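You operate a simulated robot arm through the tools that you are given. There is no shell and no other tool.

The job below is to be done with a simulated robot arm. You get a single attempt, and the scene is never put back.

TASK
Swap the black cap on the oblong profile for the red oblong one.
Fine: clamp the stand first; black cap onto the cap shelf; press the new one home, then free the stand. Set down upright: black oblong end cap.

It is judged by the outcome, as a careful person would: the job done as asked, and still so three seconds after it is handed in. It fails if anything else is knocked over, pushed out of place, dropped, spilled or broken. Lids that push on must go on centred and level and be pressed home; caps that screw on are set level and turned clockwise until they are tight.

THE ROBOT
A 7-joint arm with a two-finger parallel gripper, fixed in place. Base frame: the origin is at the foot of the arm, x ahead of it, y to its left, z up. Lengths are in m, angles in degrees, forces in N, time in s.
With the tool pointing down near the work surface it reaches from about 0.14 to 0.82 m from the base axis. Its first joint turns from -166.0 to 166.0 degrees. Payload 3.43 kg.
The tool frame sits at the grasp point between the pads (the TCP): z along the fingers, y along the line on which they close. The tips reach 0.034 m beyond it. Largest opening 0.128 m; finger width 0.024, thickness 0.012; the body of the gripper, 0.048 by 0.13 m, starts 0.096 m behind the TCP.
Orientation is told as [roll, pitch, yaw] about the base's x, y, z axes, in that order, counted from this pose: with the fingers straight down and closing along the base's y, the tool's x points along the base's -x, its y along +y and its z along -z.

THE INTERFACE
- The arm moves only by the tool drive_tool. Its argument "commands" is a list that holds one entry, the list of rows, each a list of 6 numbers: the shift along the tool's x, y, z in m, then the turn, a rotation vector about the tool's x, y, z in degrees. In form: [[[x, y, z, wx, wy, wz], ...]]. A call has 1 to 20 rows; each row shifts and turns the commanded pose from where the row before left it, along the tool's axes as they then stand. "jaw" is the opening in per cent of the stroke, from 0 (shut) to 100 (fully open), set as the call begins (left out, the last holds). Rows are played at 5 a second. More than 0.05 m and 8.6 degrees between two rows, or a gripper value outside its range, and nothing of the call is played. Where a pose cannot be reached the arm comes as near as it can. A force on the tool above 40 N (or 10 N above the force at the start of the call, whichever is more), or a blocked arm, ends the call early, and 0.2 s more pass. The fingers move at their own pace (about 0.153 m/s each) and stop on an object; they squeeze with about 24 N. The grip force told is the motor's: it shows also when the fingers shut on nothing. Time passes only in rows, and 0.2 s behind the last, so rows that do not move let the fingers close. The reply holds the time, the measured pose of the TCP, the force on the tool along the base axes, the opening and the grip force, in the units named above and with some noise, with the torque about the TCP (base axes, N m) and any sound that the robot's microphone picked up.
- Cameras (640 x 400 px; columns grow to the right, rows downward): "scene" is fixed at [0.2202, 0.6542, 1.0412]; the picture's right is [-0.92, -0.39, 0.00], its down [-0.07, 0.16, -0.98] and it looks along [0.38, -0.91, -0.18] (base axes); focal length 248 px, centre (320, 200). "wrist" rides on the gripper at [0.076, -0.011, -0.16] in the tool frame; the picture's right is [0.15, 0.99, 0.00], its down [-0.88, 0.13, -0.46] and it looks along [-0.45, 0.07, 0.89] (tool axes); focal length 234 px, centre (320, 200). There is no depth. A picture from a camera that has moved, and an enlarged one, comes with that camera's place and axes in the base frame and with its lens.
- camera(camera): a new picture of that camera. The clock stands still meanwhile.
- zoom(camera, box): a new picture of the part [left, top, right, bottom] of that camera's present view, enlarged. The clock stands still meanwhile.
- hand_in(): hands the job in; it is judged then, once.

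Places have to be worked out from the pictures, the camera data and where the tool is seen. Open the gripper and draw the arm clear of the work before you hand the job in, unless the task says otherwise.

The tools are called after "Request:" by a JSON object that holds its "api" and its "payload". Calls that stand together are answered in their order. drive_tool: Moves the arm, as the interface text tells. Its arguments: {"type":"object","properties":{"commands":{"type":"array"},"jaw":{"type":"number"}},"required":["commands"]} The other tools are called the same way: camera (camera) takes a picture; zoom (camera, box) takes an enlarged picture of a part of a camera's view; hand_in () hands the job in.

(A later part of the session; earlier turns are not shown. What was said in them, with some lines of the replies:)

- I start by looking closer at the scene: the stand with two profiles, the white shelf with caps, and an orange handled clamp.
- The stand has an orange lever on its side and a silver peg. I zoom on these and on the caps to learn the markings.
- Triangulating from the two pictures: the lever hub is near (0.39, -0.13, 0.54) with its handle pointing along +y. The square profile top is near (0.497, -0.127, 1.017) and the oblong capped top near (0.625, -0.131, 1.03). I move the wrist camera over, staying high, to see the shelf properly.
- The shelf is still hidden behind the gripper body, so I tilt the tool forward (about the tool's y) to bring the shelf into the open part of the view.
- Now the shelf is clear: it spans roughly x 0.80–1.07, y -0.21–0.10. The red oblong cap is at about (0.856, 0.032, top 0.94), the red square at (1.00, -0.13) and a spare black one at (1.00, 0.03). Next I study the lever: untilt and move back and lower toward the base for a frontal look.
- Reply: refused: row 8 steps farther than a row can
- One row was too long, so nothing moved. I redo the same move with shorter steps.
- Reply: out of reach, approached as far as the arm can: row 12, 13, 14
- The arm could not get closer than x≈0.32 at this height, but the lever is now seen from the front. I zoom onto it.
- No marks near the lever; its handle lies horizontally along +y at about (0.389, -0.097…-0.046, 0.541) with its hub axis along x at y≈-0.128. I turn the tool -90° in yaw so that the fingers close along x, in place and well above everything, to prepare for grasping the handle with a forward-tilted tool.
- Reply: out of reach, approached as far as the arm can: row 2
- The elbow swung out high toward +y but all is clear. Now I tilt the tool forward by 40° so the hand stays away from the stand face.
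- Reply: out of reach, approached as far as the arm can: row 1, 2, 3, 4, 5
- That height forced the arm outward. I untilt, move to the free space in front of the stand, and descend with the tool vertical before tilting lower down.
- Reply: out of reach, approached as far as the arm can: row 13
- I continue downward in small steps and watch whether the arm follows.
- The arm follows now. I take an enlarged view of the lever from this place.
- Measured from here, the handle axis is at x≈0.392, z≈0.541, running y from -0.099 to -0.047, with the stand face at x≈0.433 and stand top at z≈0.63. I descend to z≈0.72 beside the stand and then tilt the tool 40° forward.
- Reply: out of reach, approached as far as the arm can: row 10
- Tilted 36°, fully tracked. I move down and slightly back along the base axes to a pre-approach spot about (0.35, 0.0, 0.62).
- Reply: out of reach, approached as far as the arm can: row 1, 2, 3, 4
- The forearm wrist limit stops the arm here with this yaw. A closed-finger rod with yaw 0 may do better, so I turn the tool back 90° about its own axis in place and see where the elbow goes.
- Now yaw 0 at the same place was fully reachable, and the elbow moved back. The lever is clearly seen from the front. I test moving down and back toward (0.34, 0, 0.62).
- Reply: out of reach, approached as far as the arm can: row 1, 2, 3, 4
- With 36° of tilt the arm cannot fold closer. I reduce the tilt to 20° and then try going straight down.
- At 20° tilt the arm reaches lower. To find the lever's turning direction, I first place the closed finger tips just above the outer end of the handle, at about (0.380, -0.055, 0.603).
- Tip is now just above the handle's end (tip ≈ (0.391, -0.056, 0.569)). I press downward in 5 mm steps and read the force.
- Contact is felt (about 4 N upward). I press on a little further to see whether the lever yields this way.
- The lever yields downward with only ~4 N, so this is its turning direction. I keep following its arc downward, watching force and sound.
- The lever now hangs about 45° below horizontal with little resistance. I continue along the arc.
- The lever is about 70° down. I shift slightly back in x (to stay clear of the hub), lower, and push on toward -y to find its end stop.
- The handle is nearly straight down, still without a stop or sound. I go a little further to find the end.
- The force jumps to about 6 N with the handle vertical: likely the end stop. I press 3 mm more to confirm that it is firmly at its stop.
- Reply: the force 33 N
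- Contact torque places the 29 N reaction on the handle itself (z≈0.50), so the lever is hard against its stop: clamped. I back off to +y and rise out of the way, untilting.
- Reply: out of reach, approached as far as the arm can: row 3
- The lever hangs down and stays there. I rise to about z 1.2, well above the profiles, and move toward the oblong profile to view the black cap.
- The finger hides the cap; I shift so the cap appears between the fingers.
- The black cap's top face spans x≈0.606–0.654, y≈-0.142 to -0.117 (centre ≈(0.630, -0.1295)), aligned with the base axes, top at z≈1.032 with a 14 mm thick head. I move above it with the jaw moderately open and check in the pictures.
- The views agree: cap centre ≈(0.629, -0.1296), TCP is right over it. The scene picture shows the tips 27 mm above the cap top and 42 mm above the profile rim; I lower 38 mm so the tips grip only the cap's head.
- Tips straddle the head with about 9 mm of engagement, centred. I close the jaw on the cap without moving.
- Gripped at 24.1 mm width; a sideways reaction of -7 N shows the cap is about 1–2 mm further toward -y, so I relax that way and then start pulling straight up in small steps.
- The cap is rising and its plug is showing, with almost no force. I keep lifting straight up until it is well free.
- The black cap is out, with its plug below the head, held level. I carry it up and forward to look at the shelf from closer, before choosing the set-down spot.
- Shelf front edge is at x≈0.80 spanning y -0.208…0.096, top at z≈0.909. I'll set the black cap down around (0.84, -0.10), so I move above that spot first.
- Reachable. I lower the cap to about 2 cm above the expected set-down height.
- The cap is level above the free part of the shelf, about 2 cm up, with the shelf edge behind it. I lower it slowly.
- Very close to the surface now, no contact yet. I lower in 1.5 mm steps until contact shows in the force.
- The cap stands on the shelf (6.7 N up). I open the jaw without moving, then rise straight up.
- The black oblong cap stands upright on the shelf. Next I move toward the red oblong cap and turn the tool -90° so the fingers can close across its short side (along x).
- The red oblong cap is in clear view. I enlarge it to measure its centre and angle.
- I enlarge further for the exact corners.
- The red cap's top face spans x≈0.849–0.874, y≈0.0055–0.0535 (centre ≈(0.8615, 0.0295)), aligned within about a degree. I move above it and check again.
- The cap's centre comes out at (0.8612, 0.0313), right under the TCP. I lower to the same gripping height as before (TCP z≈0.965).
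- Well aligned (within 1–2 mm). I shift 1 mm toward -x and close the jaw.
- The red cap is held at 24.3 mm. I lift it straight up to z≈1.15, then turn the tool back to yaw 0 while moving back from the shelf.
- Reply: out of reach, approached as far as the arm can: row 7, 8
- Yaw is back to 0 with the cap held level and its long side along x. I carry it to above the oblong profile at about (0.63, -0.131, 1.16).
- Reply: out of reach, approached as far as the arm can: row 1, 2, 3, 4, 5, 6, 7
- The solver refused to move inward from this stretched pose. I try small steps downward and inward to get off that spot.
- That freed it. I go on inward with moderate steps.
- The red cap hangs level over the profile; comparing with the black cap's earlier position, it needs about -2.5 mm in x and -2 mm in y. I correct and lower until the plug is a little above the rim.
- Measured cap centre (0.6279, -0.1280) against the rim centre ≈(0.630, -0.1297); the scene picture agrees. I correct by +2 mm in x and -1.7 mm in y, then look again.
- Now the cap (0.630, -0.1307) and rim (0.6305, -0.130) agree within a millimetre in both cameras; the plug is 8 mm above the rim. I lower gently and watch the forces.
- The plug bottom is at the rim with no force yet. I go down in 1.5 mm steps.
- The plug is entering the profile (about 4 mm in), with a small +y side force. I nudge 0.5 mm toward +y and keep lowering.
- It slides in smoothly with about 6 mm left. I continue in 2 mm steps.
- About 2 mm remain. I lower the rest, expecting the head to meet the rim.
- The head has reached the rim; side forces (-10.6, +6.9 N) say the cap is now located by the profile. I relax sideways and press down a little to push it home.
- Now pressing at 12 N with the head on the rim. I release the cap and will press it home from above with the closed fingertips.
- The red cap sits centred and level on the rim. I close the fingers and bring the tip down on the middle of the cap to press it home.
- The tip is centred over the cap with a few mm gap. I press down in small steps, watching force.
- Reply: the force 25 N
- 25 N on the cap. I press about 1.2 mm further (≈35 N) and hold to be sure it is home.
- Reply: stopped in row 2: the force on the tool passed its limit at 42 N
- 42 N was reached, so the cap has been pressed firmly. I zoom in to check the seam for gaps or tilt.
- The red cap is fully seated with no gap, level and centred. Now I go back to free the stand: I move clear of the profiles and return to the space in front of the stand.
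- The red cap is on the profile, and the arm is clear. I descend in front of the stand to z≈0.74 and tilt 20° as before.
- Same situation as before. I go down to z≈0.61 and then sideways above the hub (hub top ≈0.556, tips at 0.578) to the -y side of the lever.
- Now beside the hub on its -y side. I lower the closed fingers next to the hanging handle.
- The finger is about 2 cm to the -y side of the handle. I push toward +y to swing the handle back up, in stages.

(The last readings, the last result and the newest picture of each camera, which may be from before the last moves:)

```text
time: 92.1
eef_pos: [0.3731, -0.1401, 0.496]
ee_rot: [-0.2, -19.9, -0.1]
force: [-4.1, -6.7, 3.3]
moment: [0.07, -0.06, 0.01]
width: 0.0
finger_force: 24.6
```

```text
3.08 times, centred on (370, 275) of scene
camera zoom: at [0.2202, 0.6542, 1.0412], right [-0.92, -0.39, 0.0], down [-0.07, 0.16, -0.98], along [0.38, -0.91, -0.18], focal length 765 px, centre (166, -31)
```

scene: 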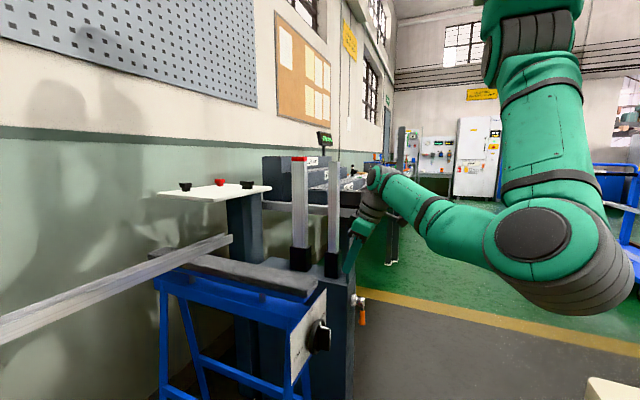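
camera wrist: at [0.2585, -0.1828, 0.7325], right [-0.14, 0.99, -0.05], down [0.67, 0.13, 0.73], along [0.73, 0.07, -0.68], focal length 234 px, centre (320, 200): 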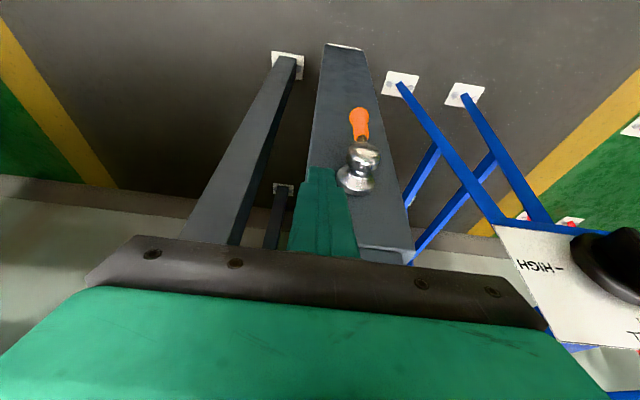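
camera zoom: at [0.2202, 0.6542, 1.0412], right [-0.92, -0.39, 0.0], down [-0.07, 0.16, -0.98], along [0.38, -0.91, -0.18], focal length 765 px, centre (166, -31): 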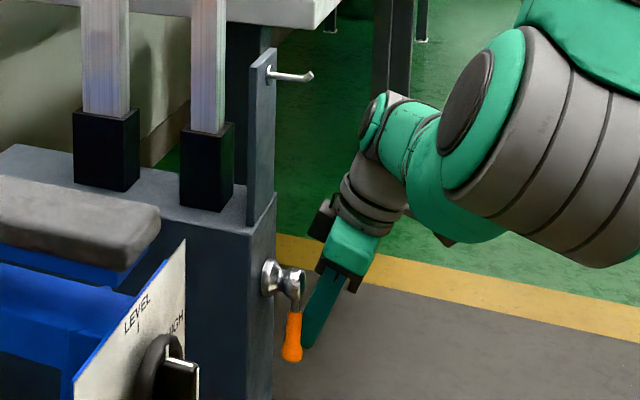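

The handle is following (about 7 N). I continue the push toward +y.

Request:
{"api": "drive_tool", "payload": {"commands": [[[0, 0.005, 0, 0, 0, 0], [0, 0.005, 0, 0, 0, 0], [0, 0.005, 0, 0, 0, 0], [0, 0, 0, 0, 0, 0]]], "jaw": 0}}

Request:
{"api": "zoom", "payload": {"camera": "wrist", "box": [240, 80, 440, 240]}}

Request:
{"api": "zoom", "payload": {"camera": "scene", "box": [320, 210, 420, 340]}}

```text
time: 93.1
eef_pos: [0.3723, -0.126, 0.4955]
ee_rot: [-0.3, -20.0, -0.1]
force: [-12.3, -8.3, 7.4]
moment: [0.13, -0.13, 0.04]
width: 0.0
finger_force: 23.9
```

```text
2.50 times, centred on (340, 160) of wrist
camera zoom: at [0.2485, -0.1368, 0.6203], right [-0.14, 0.99, -0.05], down [0.67, 0.13, 0.73], along [0.73, 0.06, -0.68], focal length 585 px, centre (270, 300)
```

zoom: 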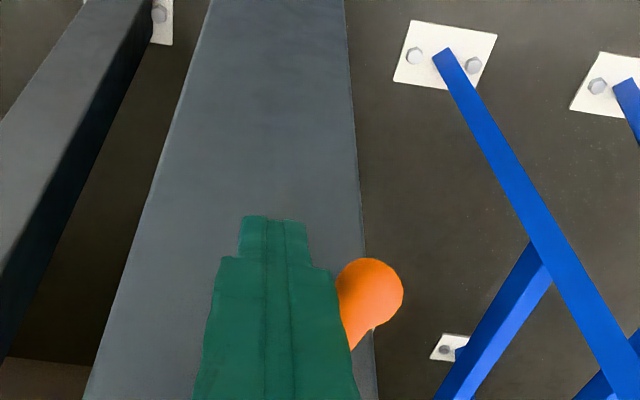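

```text
3.08 times, centred on (370, 275) of scene
camera zoom: at [0.2202, 0.6542, 1.0412], right [-0.92, -0.39, 0.0], down [-0.07, 0.16, -0.98], along [0.38, -0.91, -0.18], focal length 765 px, centre (166, -31)
```

zoom: 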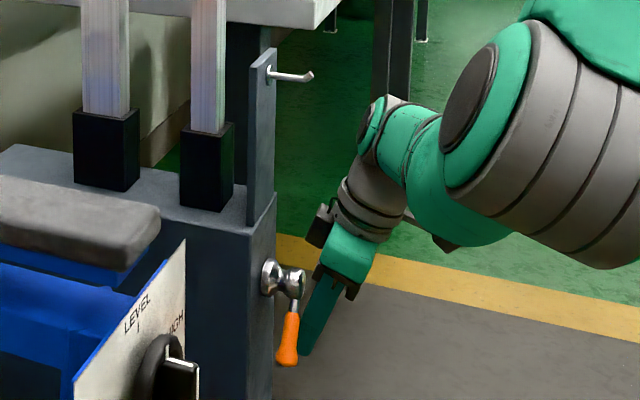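

The handle is now about 57° below horizontal; further pushing from this side only wedges. For the rest I will pinch the handle from above with the fingers closing along x. I retreat the way I came: back, up over the hub, out to y≈0, and untilt.

Request:
{"api": "drive_tool", "payload": {"commands": [[[0, -0.02, 0, 0, 0, 0], [0, -0.03, 0, 0, 0, 0], [-0.0131, 0, -0.036, 0, 0, 0], [-0.0131, 0, -0.036, 0, 0, 0], [-0.0131, 0, -0.036, 0, 0, 0], [0, 0.04, 0, 0, 0, 0], [0, 0.04, 0, 0, 0, 0], [0, 0.04, 0, 0, 0, 0], [0, 0.04, 0, 0, 0, 0], [0, 0.025, 0, 0, 0, 0], [-0.0163, 0, -0.0287, 0, 0, 0], [-0.0163, 0, -0.0287, 0, 0, 0], [-0.0163, 0, -0.0287, 0, 0, 0], [-0.0163, 0, -0.0287, 0, 0, 0], [0, 0, 0, 0, 6.7, 0], [0, 0, 0, 0, 6.7, 0], [0, 0, 0, 0, 6.6, 0], [0, 0, 0, 0, 0, 0]]], "jaw": 0}}

Request:
{"api": "camera", "payload": {"camera": "wrist"}}

Request:
{"api": "zoom", "payload": {"camera": "scene", "box": [260, 140, 420, 340]}}

```text
time: 96.9
eef_pos: [0.3936, 0.0101, 0.7416]
ee_rot: [-0.1, 0.2, 0.1]
force: [0.0, -0.3, 0.2]
moment: [-0.01, -0.03, -0.01]
width: 0.0
finger_force: 24.4
```

```text
taken
camera wrist: at [0.32, -0.0005, 0.9021], right [-0.15, 0.99, 0.0], down [0.88, 0.13, 0.45], along [0.45, 0.06, -0.89], focal length 234 px, centre (320, 200)
```

wrist: 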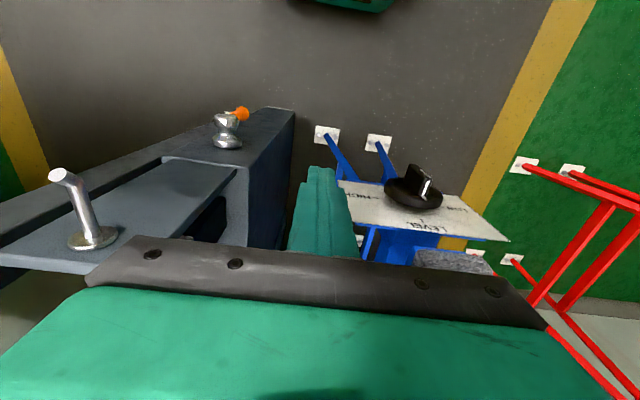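

```text
2.00 times, centred on (340, 240) of scene
camera zoom: at [0.2202, 0.6542, 1.0412], right [-0.92, -0.39, 0.0], down [-0.07, 0.16, -0.98], along [0.38, -0.91, -0.18], focal length 497 px, centre (280, 120)
```

zoom: 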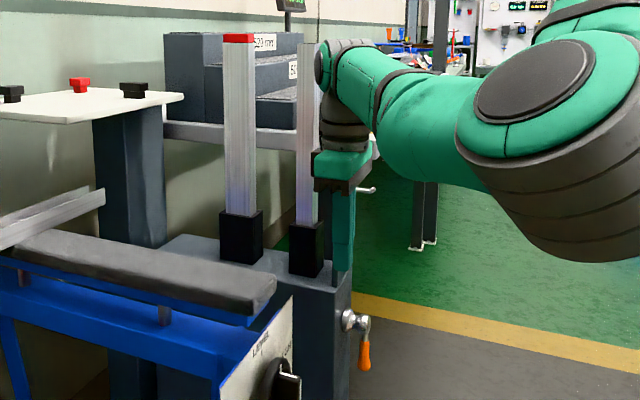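

The lever stays at about 57° below horizontal. I turn the tool -90° here and open the jaw to about 36 mm for the pinch.

Request:
{"api": "drive_tool", "payload": {"commands": [[[0, 0, 0, 0, 0, 8.2], [0, 0, 0, 0, 0, 8.2], [0, 0, 0, 0, 0, 8.2], [0, 0, 0, 0, 0, 8.2], [0, 0, 0, 0, 0, 8.2], [0, 0, 0, 0, 0, 8.2], [0, 0, 0, 0, 0, 8.2], [0, 0, 0, 0, 0, 8.2], [0, 0, 0, 0, 0, 8.2], [0, 0, 0, 0, 0, 8.2], [0, 0, 0, 0, 0, 8], [0, 0, 0, 0, 0, 0]]], "jaw": 28}}

Request:
{"api": "camera", "payload": {"camera": "wrist"}}

Request:
{"api": "camera", "payload": {"camera": "scene"}}

```text
time: 99.5
eef_pos: [0.3954, 0.0099, 0.7393]
ee_rot: [0.1, -0.2, -90.1]
force: [-0.4, 0.2, 0.2]
moment: [-0.01, -0.02, 0.0]
width: 0.0357
finger_force: 0.0
```

```text
taken
camera wrist: at [0.3852, 0.0861, 0.8995], right [0.99, 0.14, 0.0], down [0.13, -0.88, 0.46], along [0.07, -0.45, -0.89], focal length 234 px, centre (320, 200)
```

wrist: 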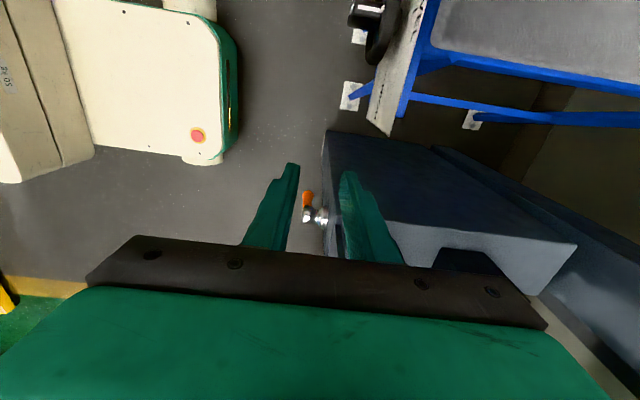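

```text
taken
```

scene: 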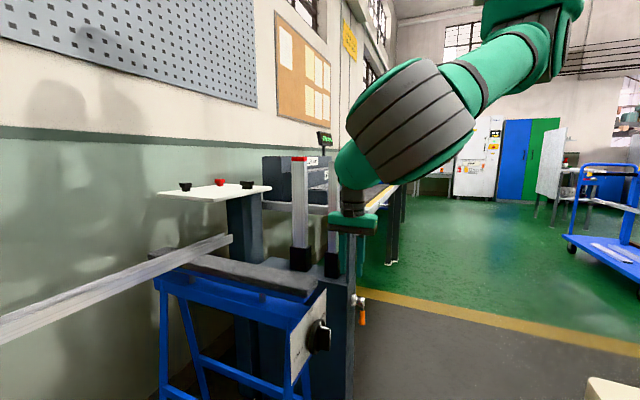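

The lever is visible between the fingers. I enlarge to measure the handle's x and its end's position.

Request:
{"api": "zoom", "payload": {"camera": "wrist", "box": [280, 160, 360, 240]}}

Request:
{"api": "zoom", "payload": {"camera": "scene", "box": [330, 280, 390, 340]}}

```text
5.00 times, centred on (320, 200) of wrist
camera zoom: at [0.3852, 0.0861, 0.8995], right [0.99, 0.14, 0.0], down [0.13, -0.88, 0.46], along [0.07, -0.45, -0.89], focal length 1171 px, centre (320, 200)
```

zoom: 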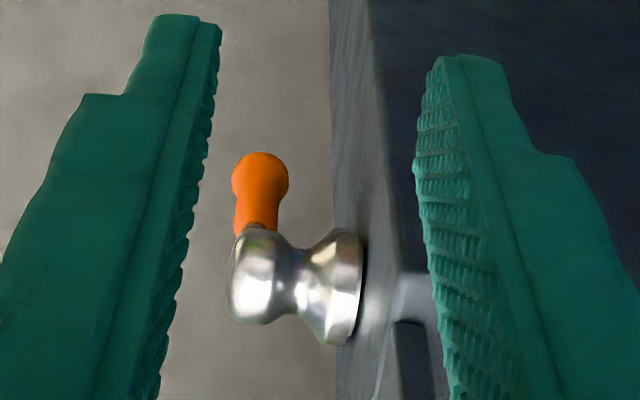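

```text
6.67 times, centred on (360, 310) of scene
camera zoom: at [0.2202, 0.6542, 1.0412], right [-0.92, -0.39, 0.0], down [-0.07, 0.16, -0.98], along [0.38, -0.91, -0.18], focal length 1657 px, centre (53, -533)
```

zoom: 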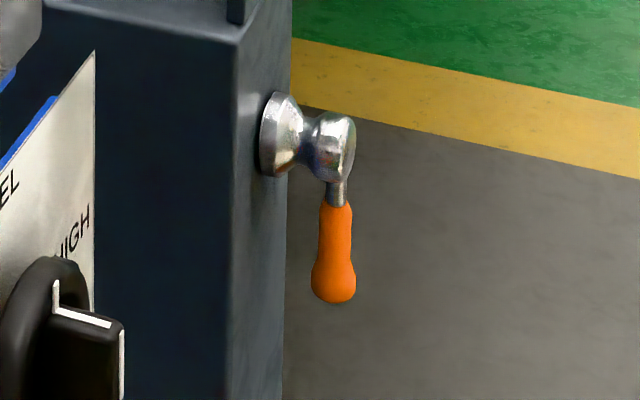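

Triangulation shows the handle hanging straight down again (end at y≈-0.128, z≈0.465): it swung back once released, so it must be carried all the way up in one go. Best is to straddle the handle with the two fingers from above (yaw 0) and rotate the hand about the hub's axis together with it. I turn back to yaw 0, tilt 20° and descend to z≈0.61.

Request:
{"api": "drive_tool", "payload": {"commands": [[[0, 0, 0, 0, 0, -8.2], [0, 0, 0, 0, 0, -8.2], [0, 0, 0, 0, 0, -8.2], [0, 0, 0, 0, 0, -8.2], [0, 0, 0, 0, 0, -8.2], [0, 0, 0, 0, 0, -8.2], [0, 0, 0, 0, 0, -8.2], [0, 0, 0, 0, 0, -8.2], [0, 0, 0, 0, 0, -8.2], [0, 0, 0, 0, 0, -8.2], [0, 0, 0, 0, 0, -8], [0, 0, 0, 0, -6.7, 0], [0, 0, 0, 0, -6.7, 0], [0, 0, 0, 0, -6.6, 0], [0.0145, 0, 0.0288, 0, 0, 0], [0.0145, 0, 0.0288, 0, 0, 0], [0.0145, 0, 0.0288, 0, 0, 0], [0.0145, 0, 0.0288, 0, 0, 0], [0, 0, 0, 0, 0, 0]]], "jaw": 39}}

Request:
{"api": "camera", "payload": {"camera": "wrist"}}

```text
time: 103.5
eef_pos: [0.3798, 0.0127, 0.611]
ee_rot: [0.0, -20.1, 0.1]
force: [-0.6, 0.1, 0.7]
moment: [-0.01, 0.01, -0.01]
width: 0.0496
finger_force: 0.0
```

```text
taken
camera wrist: at [0.2543, 0.0017, 0.7357], right [-0.14, 0.99, -0.05], down [0.67, 0.13, 0.73], along [0.73, 0.07, -0.68], focal length 234 px, centre (320, 200)
```

wrist: 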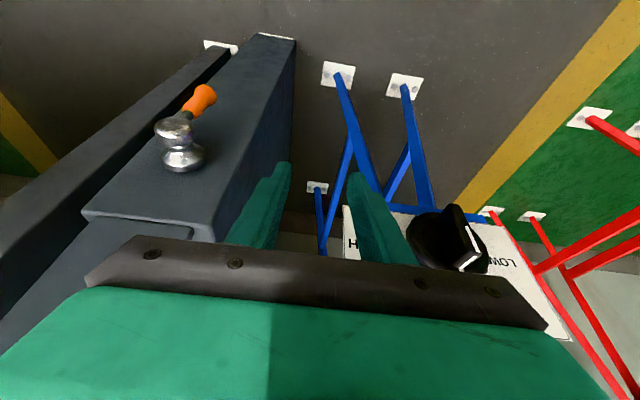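

Confirmed: hub at y≈-0.130, z≈0.542, handle end straight below at z≈0.465. I move sideways so the open fingers are centred over the hub.

Request:
{"api": "drive_tool", "payload": {"commands": [[[0, -0.036, 0, 0, 0, 0], [0, -0.036, 0, 0, 0, 0], [0, -0.036, 0, 0, 0, 0], [0, -0.035, 0, 0, 0, 0], [0, 0, 0, 0, 0, 0]]], "jaw": 39}}

Request:
{"api": "camera", "payload": {"camera": "wrist"}}

Request:
{"api": "zoom", "payload": {"camera": "wrist", "box": [240, 90, 400, 240]}}

Request:
{"api": "zoom", "payload": {"camera": "scene", "box": [320, 210, 420, 340]}}

```text
time: 104.7
eef_pos: [0.383, -0.1317, 0.6135]
ee_rot: [-0.1, -20.1, 0.1]
force: [0.6, 0.9, 0.2]
moment: [-0.01, 0.03, 0.04]
width: 0.0497
finger_force: 0.0
```

```text
taken
camera wrist: at [0.2579, -0.1428, 0.7385], right [-0.14, 0.99, -0.05], down [0.67, 0.13, 0.73], along [0.73, 0.07, -0.68], focal length 234 px, centre (320, 200)
```

wrist: 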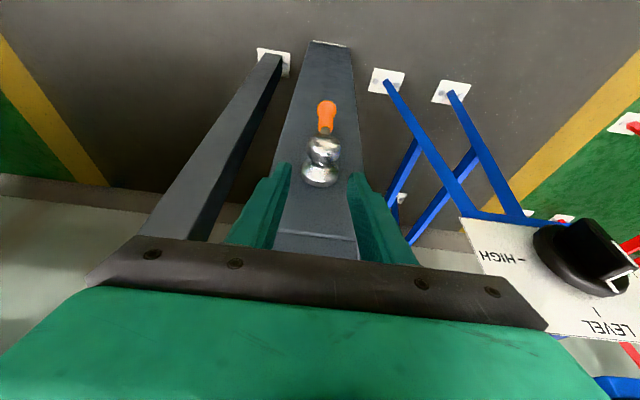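

```text
2.67 times, centred on (320, 165) of wrist
camera zoom: at [0.2579, -0.1428, 0.7385], right [-0.14, 0.99, -0.05], down [0.67, 0.13, 0.73], along [0.73, 0.07, -0.68], focal length 624 px, centre (320, 293)
```

zoom: 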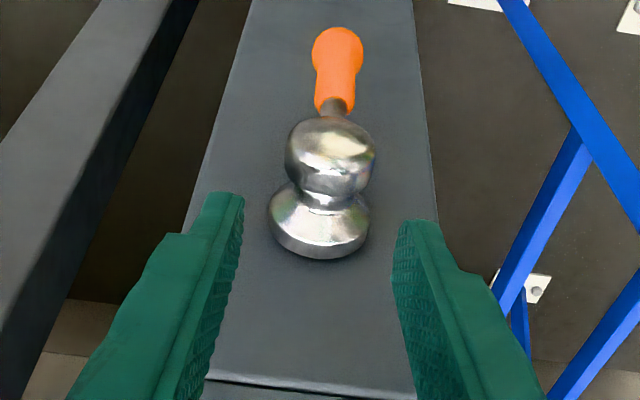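

```text
3.08 times, centred on (370, 275) of scene
camera zoom: at [0.2202, 0.6542, 1.0412], right [-0.92, -0.39, 0.0], down [-0.07, 0.16, -0.98], along [0.38, -0.91, -0.18], focal length 765 px, centre (166, -31)
```

zoom: 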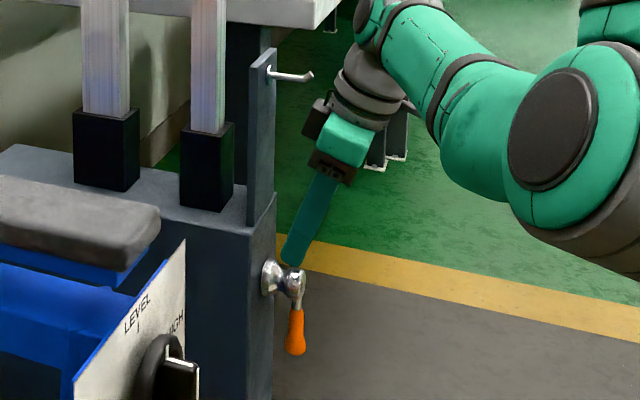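

The fork is centred over the hub. I descend so the fingers straddle the hub and the hanging handle.

Request:
{"api": "drive_tool", "payload": {"commands": [[[0.0091, 0, 0.0233, 0, 0, 0], [0.0091, 0, 0.0233, 0, 0, 0], [0.0091, 0, 0.0233, 0, 0, 0], [0.0091, 0, 0.0233, 0, 0, 0], [0.0091, 0, 0.0233, 0, 0, 0], [0, 0, 0, 0, 0, 0]]], "jaw": 39}}

Request:
{"api": "zoom", "payload": {"camera": "wrist", "box": [240, 90, 400, 240]}}

Request:
{"api": "zoom", "payload": {"camera": "scene", "box": [320, 210, 420, 340]}}

```text
time: 106.1
eef_pos: [0.377, -0.1304, 0.489]
ee_rot: [-0.1, -20.0, -0.1]
force: [0.8, 0.3, -0.3]
moment: [-0.02, 0.0, 0.01]
width: 0.0498
finger_force: 0.1
```

```text
2.67 times, centred on (320, 165) of wrist
camera zoom: at [0.2517, -0.142, 0.6139], right [-0.14, 0.99, -0.05], down [0.67, 0.13, 0.73], along [0.73, 0.07, -0.68], focal length 624 px, centre (320, 293)
```

zoom: 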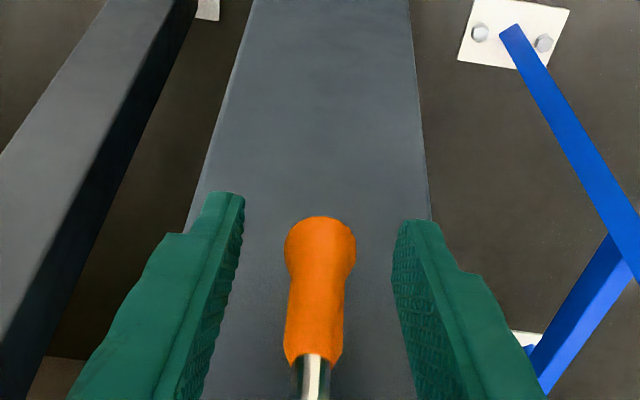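

```text
3.08 times, centred on (370, 275) of scene
camera zoom: at [0.2202, 0.6542, 1.0412], right [-0.92, -0.39, 0.0], down [-0.07, 0.16, -0.98], along [0.38, -0.91, -0.18], focal length 765 px, centre (166, -31)
```

zoom: 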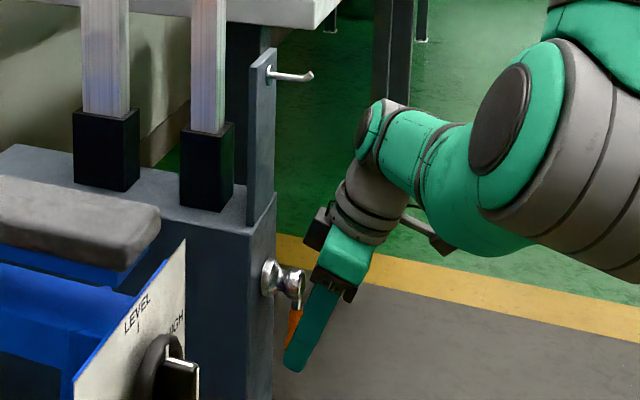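

The handle is between the fingers with good overlap. I shift 6 mm toward +x for more overlap, narrow the fork to about 32 mm, and start rotating the hand about the hub axis (24° first).

Request:
{"api": "drive_tool", "payload": {"commands": [[[-0.0056, 0, 0.0021, 0, 0, 0], [0, 0, 0, 0, 0, 0], [-0.0002, 0.0074, -0.0005, -7.52, 0, 2.74], [-0.0002, 0.0074, -0.0005, -7.52, 0, 2.74], [-0.0002, 0.0074, -0.0005, -7.52, 0, 2.74], [0, 0, 0, 0, 0, 0]]], "jaw": 25}}

Request:
{"api": "zoom", "payload": {"camera": "wrist", "box": [240, 90, 400, 240]}}

Request:
{"api": "camera", "payload": {"camera": "scene"}}

```text
time: 107.5
eef_pos: [0.3846, -0.11, 0.4932]
ee_rot: [25.3, -18.3, -8.4]
force: [0.1, -0.7, -1.5]
moment: [-0.03, 0.05, 0.02]
width: 0.0329
finger_force: 1.3
```

```text
2.67 times, centred on (320, 165) of wrist
camera zoom: at [0.259, -0.1708, 0.6021], right [-0.14, 0.92, 0.36], down [0.67, -0.18, 0.72], along [0.73, 0.34, -0.6], focal length 624 px, centre (320, 293)
```

zoom: 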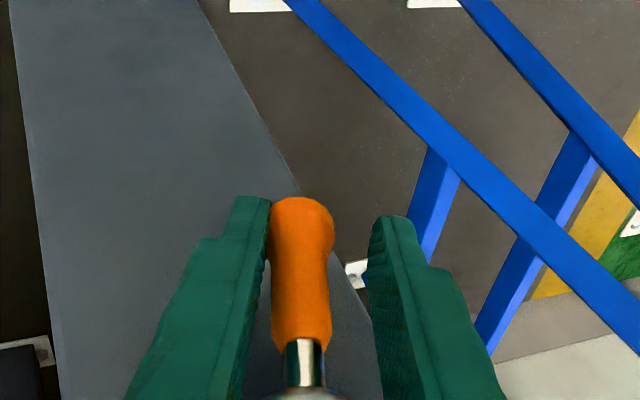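

```text
taken
```

scene: 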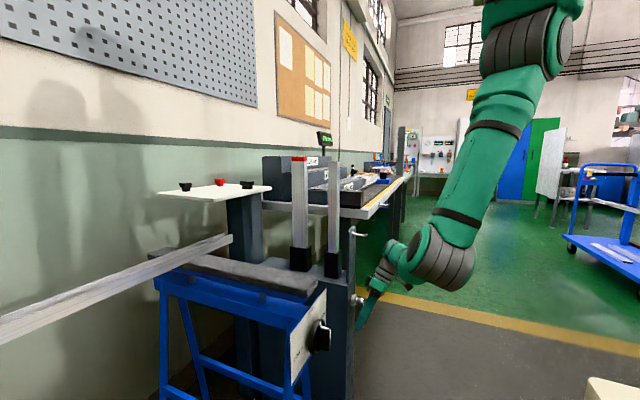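

The hand rotates well and the handle rests against the lower finger, following. I continue another 24°.

Request:
{"api": "drive_tool", "payload": {"commands": [[[-0.0002, 0.0074, -0.0005, -7.52, 0, 2.74], [-0.0002, 0.0074, -0.0005, -7.52, 0, 2.74], [-0.0002, 0.0074, -0.0005, -7.52, 0, 2.74], [0, 0, 0, 0, 0, 0]]], "jaw": 25}}

Request:
{"api": "zoom", "payload": {"camera": "wrist", "box": [240, 90, 400, 240]}}

Request:
{"api": "camera", "payload": {"camera": "scene"}}

```text
time: 108.5
eef_pos: [0.3844, -0.0943, 0.5045]
ee_rot: [49.8, -13.2, -15.0]
force: [0.5, -0.7, -1.4]
moment: [-0.04, 0.02, 0.0]
width: 0.0328
finger_force: 0.6
```

```text
2.67 times, centred on (320, 165) of wrist
camera zoom: at [0.2595, -0.194, 0.5806], right [-0.14, 0.7, 0.7], down [0.67, -0.45, 0.58], along [0.73, 0.55, -0.41], focal length 624 px, centre (320, 293)
```

zoom: 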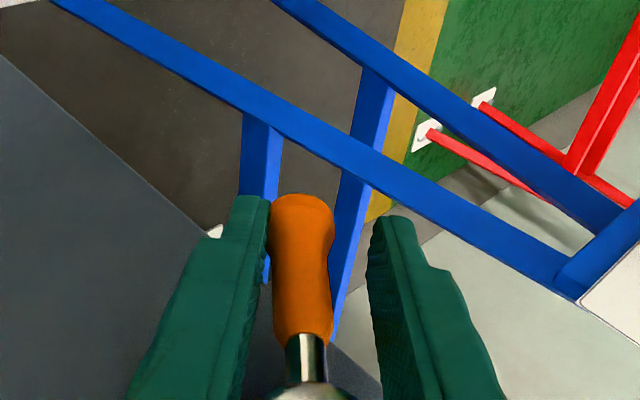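

```text
taken
```

scene: 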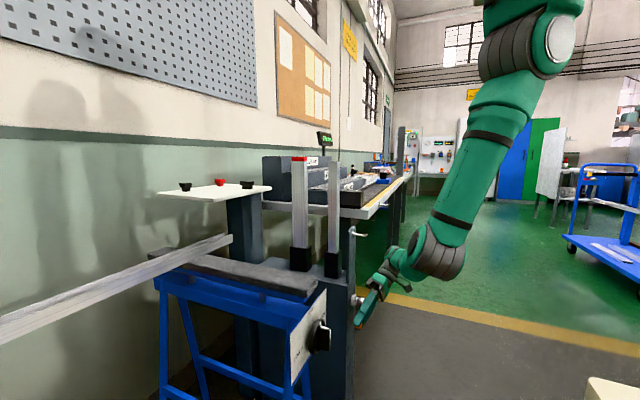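

Everything follows smoothly with low force. I continue another 24° (to about 72°).

Request:
{"api": "drive_tool", "payload": {"commands": [[[-0.0002, 0.0074, -0.0005, -7.52, 0, 2.74], [-0.0002, 0.0074, -0.0005, -7.52, 0, 2.74], [-0.0002, 0.0074, -0.0005, -7.52, 0, 2.74], [0, 0, 0, 0, 0, 0]]], "jaw": 25}}

Request:
{"api": "zoom", "payload": {"camera": "wrist", "box": [240, 90, 400, 240]}}

Request:
{"api": "zoom", "payload": {"camera": "scene", "box": [320, 210, 460, 350]}}

```text
time: 109.5
eef_pos: [0.3841, -0.0808, 0.5236]
ee_rot: [73.0, -6.0, -19.0]
force: [0.4, -0.4, 1.1]
moment: [0.03, 0.0, -0.01]
width: 0.032
finger_force: 0.1
```

```text
2.67 times, centred on (320, 165) of wrist
camera zoom: at [0.2589, -0.2038, 0.5515], right [-0.14, 0.35, 0.93], down [0.67, -0.65, 0.35], along [0.73, 0.67, -0.15], focal length 624 px, centre (320, 293)
```

zoom: 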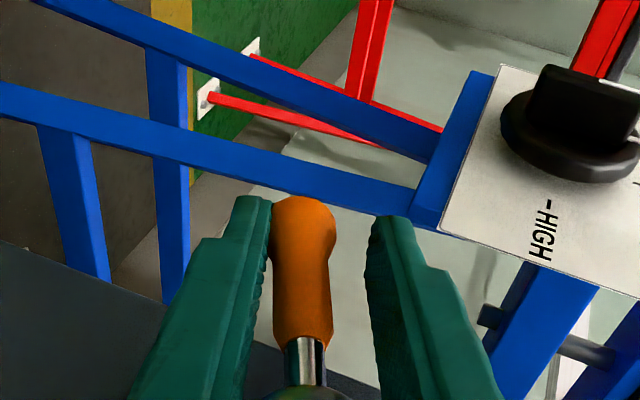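

```text
2.86 times, centred on (390, 280) of scene
camera zoom: at [0.2202, 0.6542, 1.0412], right [-0.92, -0.39, 0.0], down [-0.07, 0.16, -0.98], along [0.38, -0.91, -0.18], focal length 710 px, centre (120, -29)
```

zoom: 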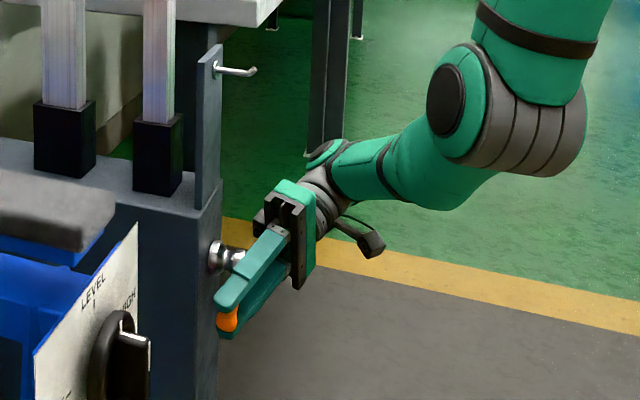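

The handle is now about 20° below horizontal, resting on the lower finger. Two more 8° rows bring it close to its original position.

Request:
{"api": "drive_tool", "payload": {"commands": [[[-0.0002, 0.0074, -0.0005, -7.52, 0, 2.74], [-0.0002, 0.0074, -0.0005, -7.52, 0, 2.74], [0, 0, 0, 0, 0, 0]]], "jaw": 25}}

Request:
{"api": "zoom", "payload": {"camera": "wrist", "box": [240, 90, 400, 240]}}

Request:
{"api": "zoom", "payload": {"camera": "scene", "box": [320, 210, 460, 350]}}

```text
time: 110.0
eef_pos: [0.3953, -0.0449, 0.5361]
ee_rot: [86.2, -2.5, -19.4]
force: [-8.5, -13.2, -0.2]
moment: [0.2, -0.08, -0.67]
width: 0.0319
finger_force: 0.4
stopped in row 2: the force on the tool passed its limit at 111 N (the readings are from after the stop); the commanded pose is now the measured one
```

```text
2.67 times, centred on (320, 165) of wrist
camera zoom: at [0.2716, -0.1712, 0.5332], right [-0.16, 0.12, 0.98], down [0.68, -0.71, 0.2], along [0.72, 0.69, 0.03], focal length 624 px, centre (320, 293)
```

zoom: 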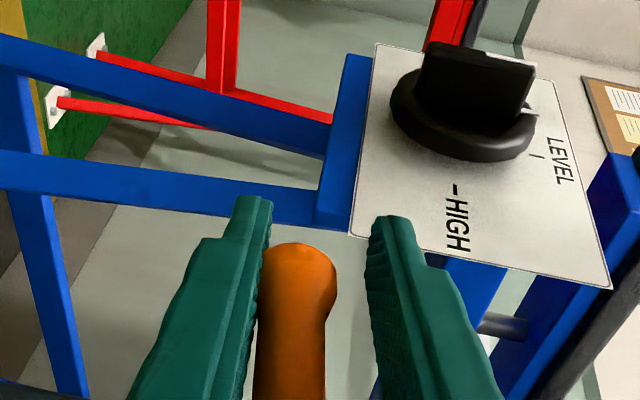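

```text
2.86 times, centred on (390, 280) of scene
camera zoom: at [0.2202, 0.6542, 1.0412], right [-0.92, -0.39, 0.0], down [-0.07, 0.16, -0.98], along [0.38, -0.91, -0.18], focal length 710 px, centre (120, -29)
```

zoom: 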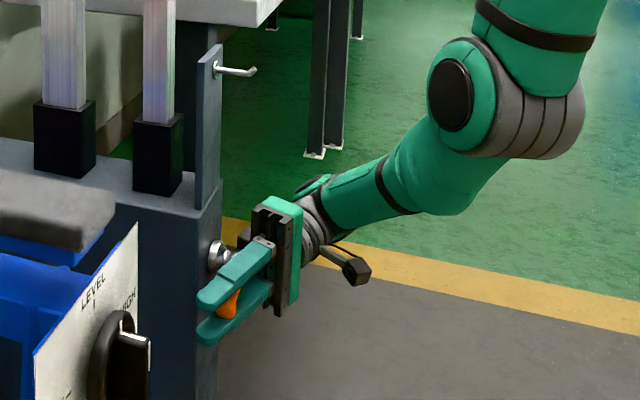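

A jump of the arm pushed the hand about 3 cm too far along the handle toward the hub and the force stop caught it. I back off a little along the tool axis with small steps.

Request:
{"api": "drive_tool", "payload": {"commands": [[[0, 0, -0.005, 0, 0, 0], [0, 0, -0.005, 0, 0, 0], [0, 0, 0, 0, 0, 0]]], "jaw": 25}}

Request:
{"api": "zoom", "payload": {"camera": "wrist", "box": [240, 90, 400, 240]}}

Request:
{"api": "camera", "payload": {"camera": "scene"}}

```text
time: 110.8
eef_pos: [0.3928, -0.0525, 0.5366]
ee_rot: [86.2, -2.5, -19.1]
force: [0.4, -0.8, 0.3]
moment: [-0.01, -0.04, 0.02]
width: 0.0322
finger_force: 0.0
```

```text
2.67 times, centred on (320, 165) of wrist
camera zoom: at [0.2687, -0.1798, 0.5333], right [-0.16, 0.12, 0.98], down [0.68, -0.71, 0.2], along [0.72, 0.7, 0.03], focal length 624 px, centre (320, 293)
```

zoom: 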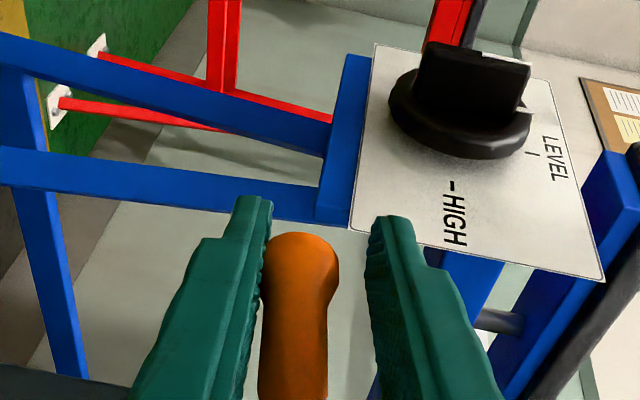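

```text
taken
```

scene: 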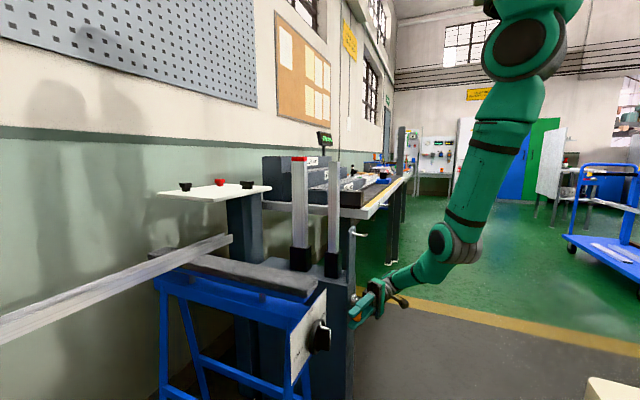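

Force is back to zero and nothing else has moved. The handle lies on the lower finger, about 7° below horizontal. I retreat 2 cm along the tool axis in small steps, then lift the handle gently (tool y ≈ up).

Request:
{"api": "drive_tool", "payload": {"commands": [[[0, 0, -0.005, 0, 0, 0], [0, 0, -0.005, 0, 0, 0], [0, 0, -0.005, 0, 0, 0], [0, 0, 0, 0, 0, 0]]], "jaw": 25}}

Request:
{"api": "drive_tool", "payload": {"commands": [[[0, 0.002, 0, 0, 0, 0], [0, 0.002, 0, 0, 0, 0], [0, 0.002, 0, 0, 0, 0], [0, 0, 0, 0, 0, 0]]], "jaw": 25}}

Request:
{"api": "zoom", "payload": {"camera": "wrist", "box": [240, 90, 400, 240]}}

Request:
{"api": "zoom", "payload": {"camera": "scene", "box": [320, 230, 420, 340]}}

```text
time: 111.8
eef_pos: [0.3876, -0.067, 0.5386]
ee_rot: [86.1, -2.4, -19.3]
force: [0.0, 0.3, 0.5]
moment: [-0.01, 0.0, -0.01]
width: 0.032
finger_force: 0.1
```

```text
time: 112.8
eef_pos: [0.3873, -0.0667, 0.5435]
ee_rot: [86.2, -2.5, -19.2]
force: [-0.9, 0.7, -4.7]
moment: [0.21, 0.01, -0.13]
width: 0.0341
finger_force: 1.7
```

```text
2.67 times, centred on (320, 165) of wrist
camera zoom: at [0.2638, -0.1929, 0.5407], right [-0.16, 0.12, 0.98], down [0.68, -0.71, 0.2], along [0.72, 0.69, 0.03], focal length 624 px, centre (320, 293)
```

zoom: 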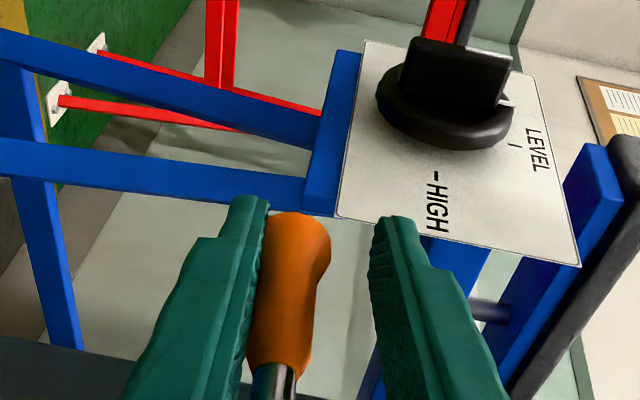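

```text
3.64 times, centred on (370, 285) of scene
camera zoom: at [0.2202, 0.6542, 1.0412], right [-0.92, -0.39, 0.0], down [-0.07, 0.16, -0.98], along [0.38, -0.91, -0.18], focal length 904 px, centre (138, -109)
```

zoom: 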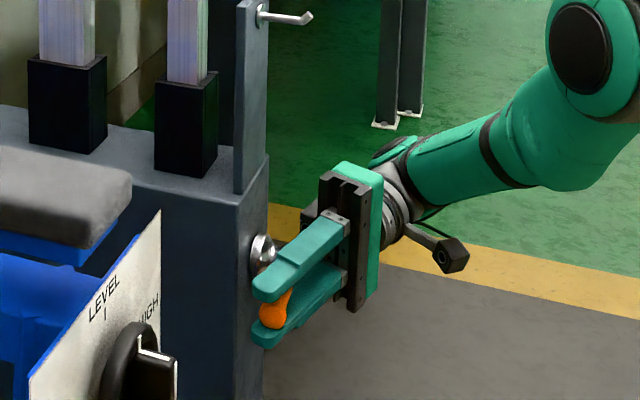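

The lower finger is lifting the handle (≈5 N). I raise a few more millimetres to reach its upper stop.

Request:
{"api": "drive_tool", "payload": {"commands": [[[0, 0.002, 0, 0, 0, 0], [0, 0.002, 0, 0, 0, 0], [0, 0, 0, 0, 0, 0]]], "jaw": 25}}

Request:
{"api": "zoom", "payload": {"camera": "wrist", "box": [240, 90, 400, 240]}}

```text
time: 113.6
eef_pos: [0.3884, -0.0655, 0.5476]
ee_rot: [86.2, -2.4, -19.1]
force: [0.1, 3.6, -15.4]
moment: [0.82, -0.08, 0.04]
width: 0.0401
finger_force: 7.3
```

```text
2.67 times, centred on (320, 165) of wrist
camera zoom: at [0.2639, -0.1926, 0.5442], right [-0.16, 0.12, 0.98], down [0.68, -0.71, 0.2], along [0.72, 0.7, 0.03], focal length 624 px, centre (320, 293)
```

zoom: 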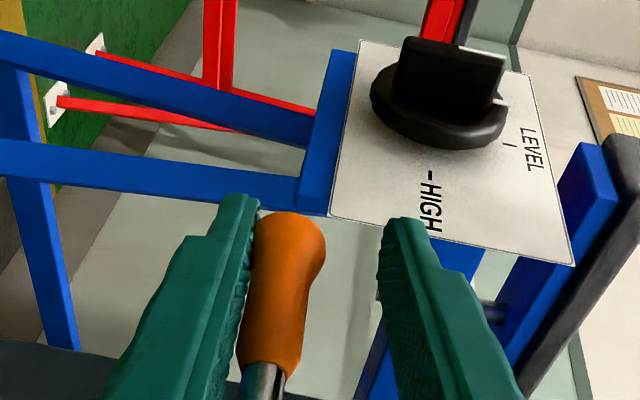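

The force rose to 15 N while the handle no longer moved (handle centre z≈0.538): it is at its upper stop, the original position. I lower the hand slightly to unload and check that the lever stays.

Request:
{"api": "drive_tool", "payload": {"commands": [[[0, -0.003, 0, 0, 0, 0], [0, -0.003, 0, 0, 0, 0], [0, -0.002, 0, 0, 0, 0], [0, 0, 0, 0, 0, 0], [0, 0, 0, 0, 0, 0]]], "jaw": 33}}

Request:
{"api": "zoom", "payload": {"camera": "wrist", "box": [240, 90, 400, 240]}}

Request:
{"api": "zoom", "payload": {"camera": "scene", "box": [320, 230, 420, 340]}}

```text
time: 114.8
eef_pos: [0.3881, -0.067, 0.5405]
ee_rot: [86.2, -2.5, -19.2]
force: [-0.6, -0.6, 0.4]
moment: [-0.04, 0.03, -0.02]
width: 0.0423
finger_force: 0.0
```

```text
2.67 times, centred on (320, 165) of wrist
camera zoom: at [0.2645, -0.1937, 0.5369], right [-0.16, 0.12, 0.98], down [0.68, -0.71, 0.2], along [0.72, 0.69, 0.03], focal length 624 px, centre (320, 293)
```

zoom: 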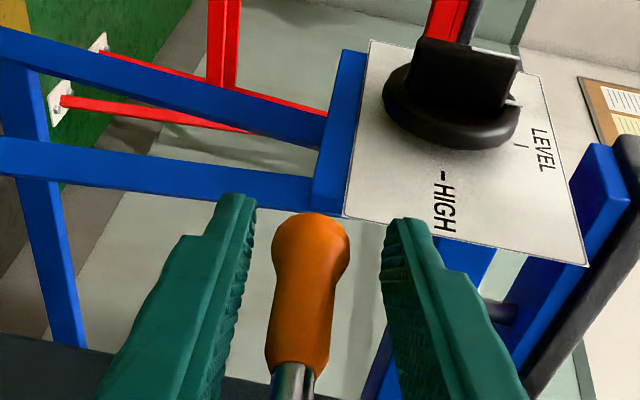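

```text
3.64 times, centred on (370, 285) of scene
camera zoom: at [0.2202, 0.6542, 1.0412], right [-0.92, -0.39, 0.0], down [-0.07, 0.16, -0.98], along [0.38, -0.91, -0.18], focal length 904 px, centre (138, -109)
```

zoom: 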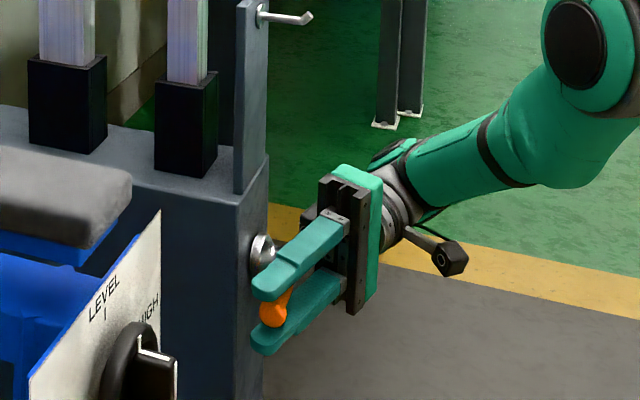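

The handle stays horizontal on its own, with both fingers free of it. I open a little more and withdraw the hand straight back toward -x.

Request:
{"api": "drive_tool", "payload": {"commands": [[[0, 0, 0, 0, 0, 0], [0.0047, 0, -0.0017, 0, 0, 0], [0.0047, 0, -0.0017, 0, 0, 0], [0.0094, 0, -0.0034, 0, 0, 0], [0.0094, 0, -0.0034, 0, 0, 0], [0.0094, 0, -0.0034, 0, 0, 0], [0, 0, 0, 0, 0, 0]]], "jaw": 39}}

Request:
{"api": "camera", "payload": {"camera": "wrist"}}

Request:
{"api": "camera", "payload": {"camera": "scene"}}

```text
time: 116.4
eef_pos: [0.3475, -0.0696, 0.5396]
ee_rot: [86.1, -2.5, -19.1]
force: [0.3, -0.5, -0.1]
moment: [0.02, -0.03, -0.01]
width: 0.05
finger_force: 0.1
```

```text
taken
camera wrist: at [0.2238, -0.1942, 0.5354], right [-0.16, 0.12, 0.98], down [0.68, -0.71, 0.2], along [0.72, 0.7, 0.03], focal length 234 px, centre (320, 200)
```

wrist: 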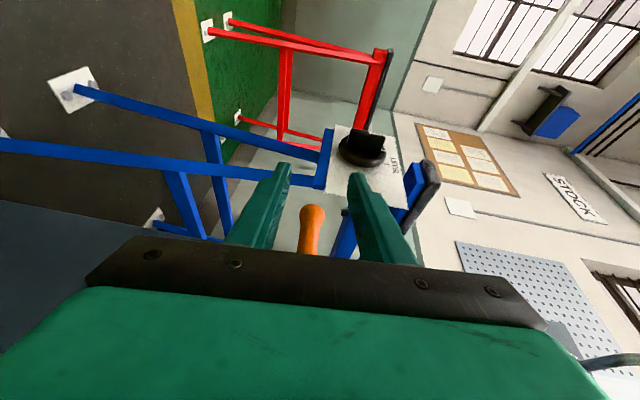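

```text
taken
```

scene: 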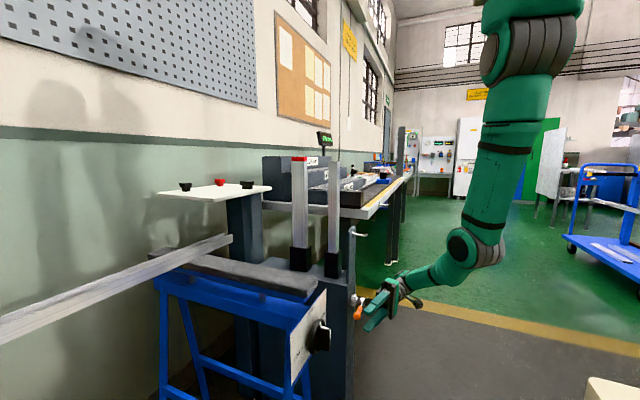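

The fingers are clear of the handle. I back off another few cm toward -x before re-orienting.

Request:
{"api": "drive_tool", "payload": {"commands": [[[0.0094, 0, -0.0034, 0, 0, 0], [0.0094, 0, -0.0034, 0, 0, 0], [0.0094, 0, -0.0034, 0, 0, 0], [0.0094, 0, -0.0034, 0, 0, 0], [0, 0, 0, 0, 0, 0]]], "jaw": 39}}

Request:
{"api": "zoom", "payload": {"camera": "scene", "box": [320, 230, 440, 340]}}

```text
time: 117.6
eef_pos: [0.3098, -0.0685, 0.5389]
ee_rot: [86.2, -2.5, -19.2]
force: [-0.6, -0.1, -0.9]
moment: [0.02, -0.01, -0.01]
width: 0.0499
finger_force: 0.1
```

```text
3.64 times, centred on (380, 285) of scene
camera zoom: at [0.2202, 0.6542, 1.0412], right [-0.92, -0.39, 0.0], down [-0.07, 0.16, -0.98], along [0.38, -0.91, -0.18], focal length 904 px, centre (102, -109)
```

zoom: 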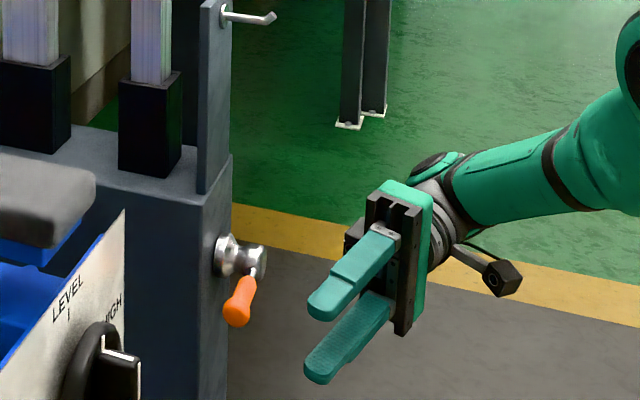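

The lever's image position matches the starting picture to within a pixel or so: the stand is free again. Now I draw the arm away, first straight up in small steps, keeping 7 cm from the stand's hook.

Request:
{"api": "drive_tool", "payload": {"commands": [[[-0.0005, 0.02, -0.0013, 0, 0, 0], [-0.0005, 0.02, -0.0013, 0, 0, 0], [-0.0005, 0.02, -0.0013, 0, 0, 0], [-0.0005, 0.02, -0.0013, 0, 0, 0], [0, 0, 0, 0, 0, 0]]], "jaw": 39}}

Request:
{"api": "camera", "payload": {"camera": "scene"}}

```text
time: 118.8
eef_pos: [0.3084, -0.0707, 0.6187]
ee_rot: [86.2, -2.5, -19.2]
force: [0.5, -0.3, -0.4]
moment: [0.0, -0.02, -0.02]
width: 0.05
finger_force: 0.2
```

```text
taken
```

scene: 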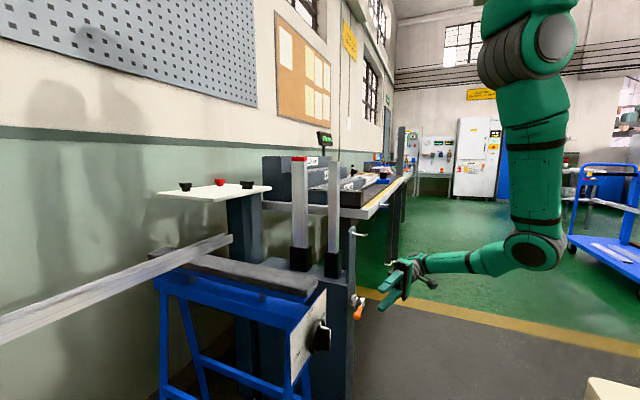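

The arm is clear in free space in front of the stand. I open the gripper wider, and check the final state of the profile, shelf, lever and surroundings.

Request:
{"api": "drive_tool", "payload": {"commands": [[[-0.0005, 0.02, -0.0013, 0, 0, 0], [-0.0005, 0.02, -0.0013, 0, 0, 0], [0, 0, 0, 0, 0, 0]]], "jaw": 75}}

Request:
{"api": "zoom", "payload": {"camera": "scene", "box": [280, 145, 360, 195]}}

Request:
{"api": "zoom", "payload": {"camera": "scene", "box": [150, 165, 280, 245]}}

Request:
{"api": "zoom", "payload": {"camera": "scene", "box": [260, 270, 380, 370]}}

Request:
{"api": "camera", "payload": {"camera": "scene"}}

```text
time: 119.6
eef_pos: [0.3047, -0.0701, 0.66]
ee_rot: [86.1, -2.5, -19.2]
force: [0.8, 0.6, -0.4]
moment: [-0.02, 0.0, 0.03]
width: 0.0961
finger_force: 0.1
```

```text
8.00 times, centred on (320, 170) of scene
camera zoom: at [0.2202, 0.6542, 1.0412], right [-0.92, -0.39, 0.0], down [-0.07, 0.16, -0.98], along [0.38, -0.91, -0.18], focal length 1988 px, centre (320, 440)
```

zoom: 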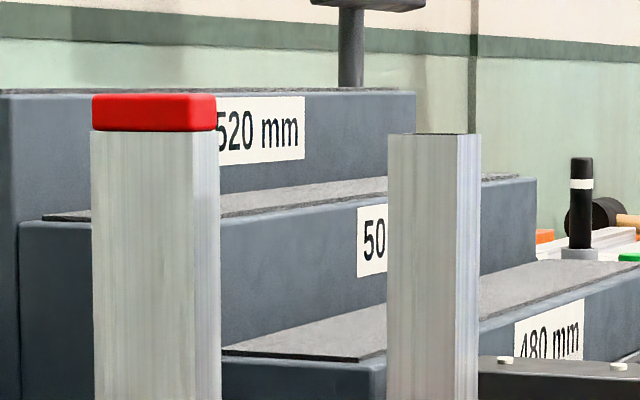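

```text
4.92 times, centred on (215, 205) of scene
camera zoom: at [0.2202, 0.6542, 1.0412], right [-0.92, -0.39, 0.0], down [-0.07, 0.16, -0.98], along [0.38, -0.91, -0.18], focal length 1224 px, centre (837, 175)
```

zoom: 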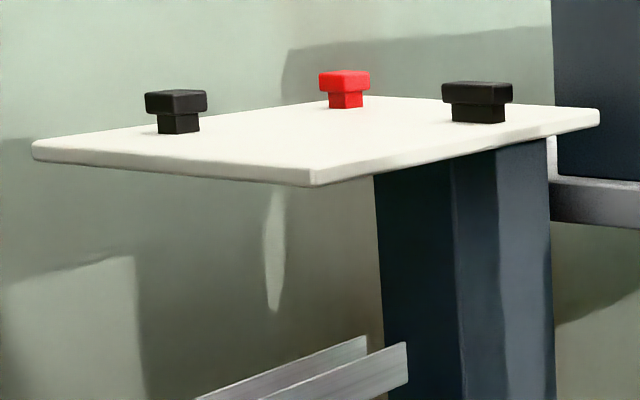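

```text
4.00 times, centred on (320, 320) of scene
camera zoom: at [0.2202, 0.6542, 1.0412], right [-0.92, -0.39, 0.0], down [-0.07, 0.16, -0.98], along [0.38, -0.91, -0.18], focal length 994 px, centre (320, -280)
```

zoom: 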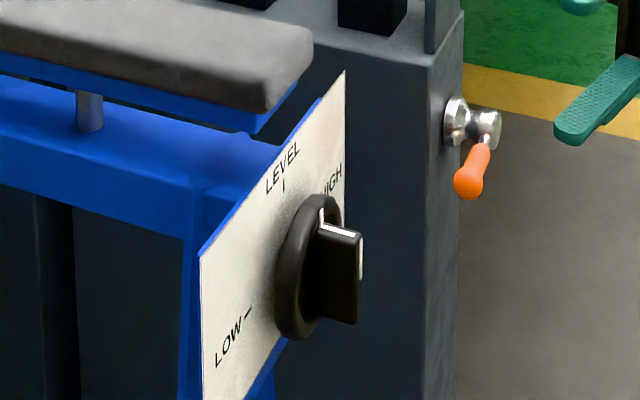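

```text
taken
```

scene: 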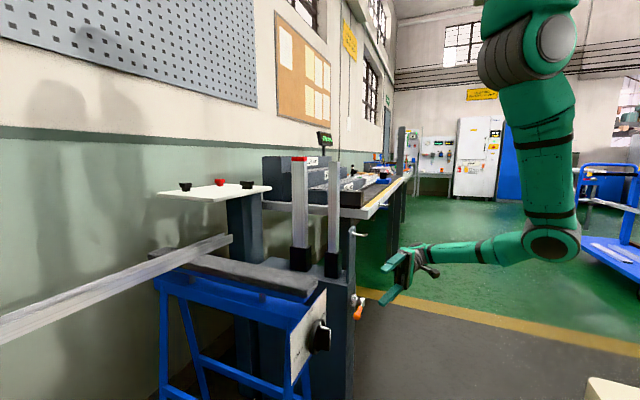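

The red oblong cap sits where the black one did: same outline, level, no gap. The black oblong cap stands upright on the shelf, and the other caps and the trestle knob are unchanged. The lever is back at its starting free position and the arm is open and clear, so I hand in.

Request:
{"api": "hand_in", "payload": {}}

```text
The job is handed in.
```

The red oblong cap is now on the oblong profile, and the job is handed in.

- **Stand:** I clamped it before touching the cap by swinging the orange lever down to its stop. At the end I put the lever back where it started. No marking shows which position is clamped; I took down as clamped because the lever started up and moved down freely to a stop.
- **Black cap:** it stands upright on the cap shelf.
- **Red cap:** it sits level and centred on the profile with no gap. I pressed it from above until the force reached 42 N.
- **Hard contact:** while I was raising the lever again, the arm jumped and the hand ran into the lever's hub, peaking at 111 N before the stop cut in. In the pictures taken afterwards nothing had shifted.

The other two caps and the trestle knob are unchanged. The arm is open and clear of the work.
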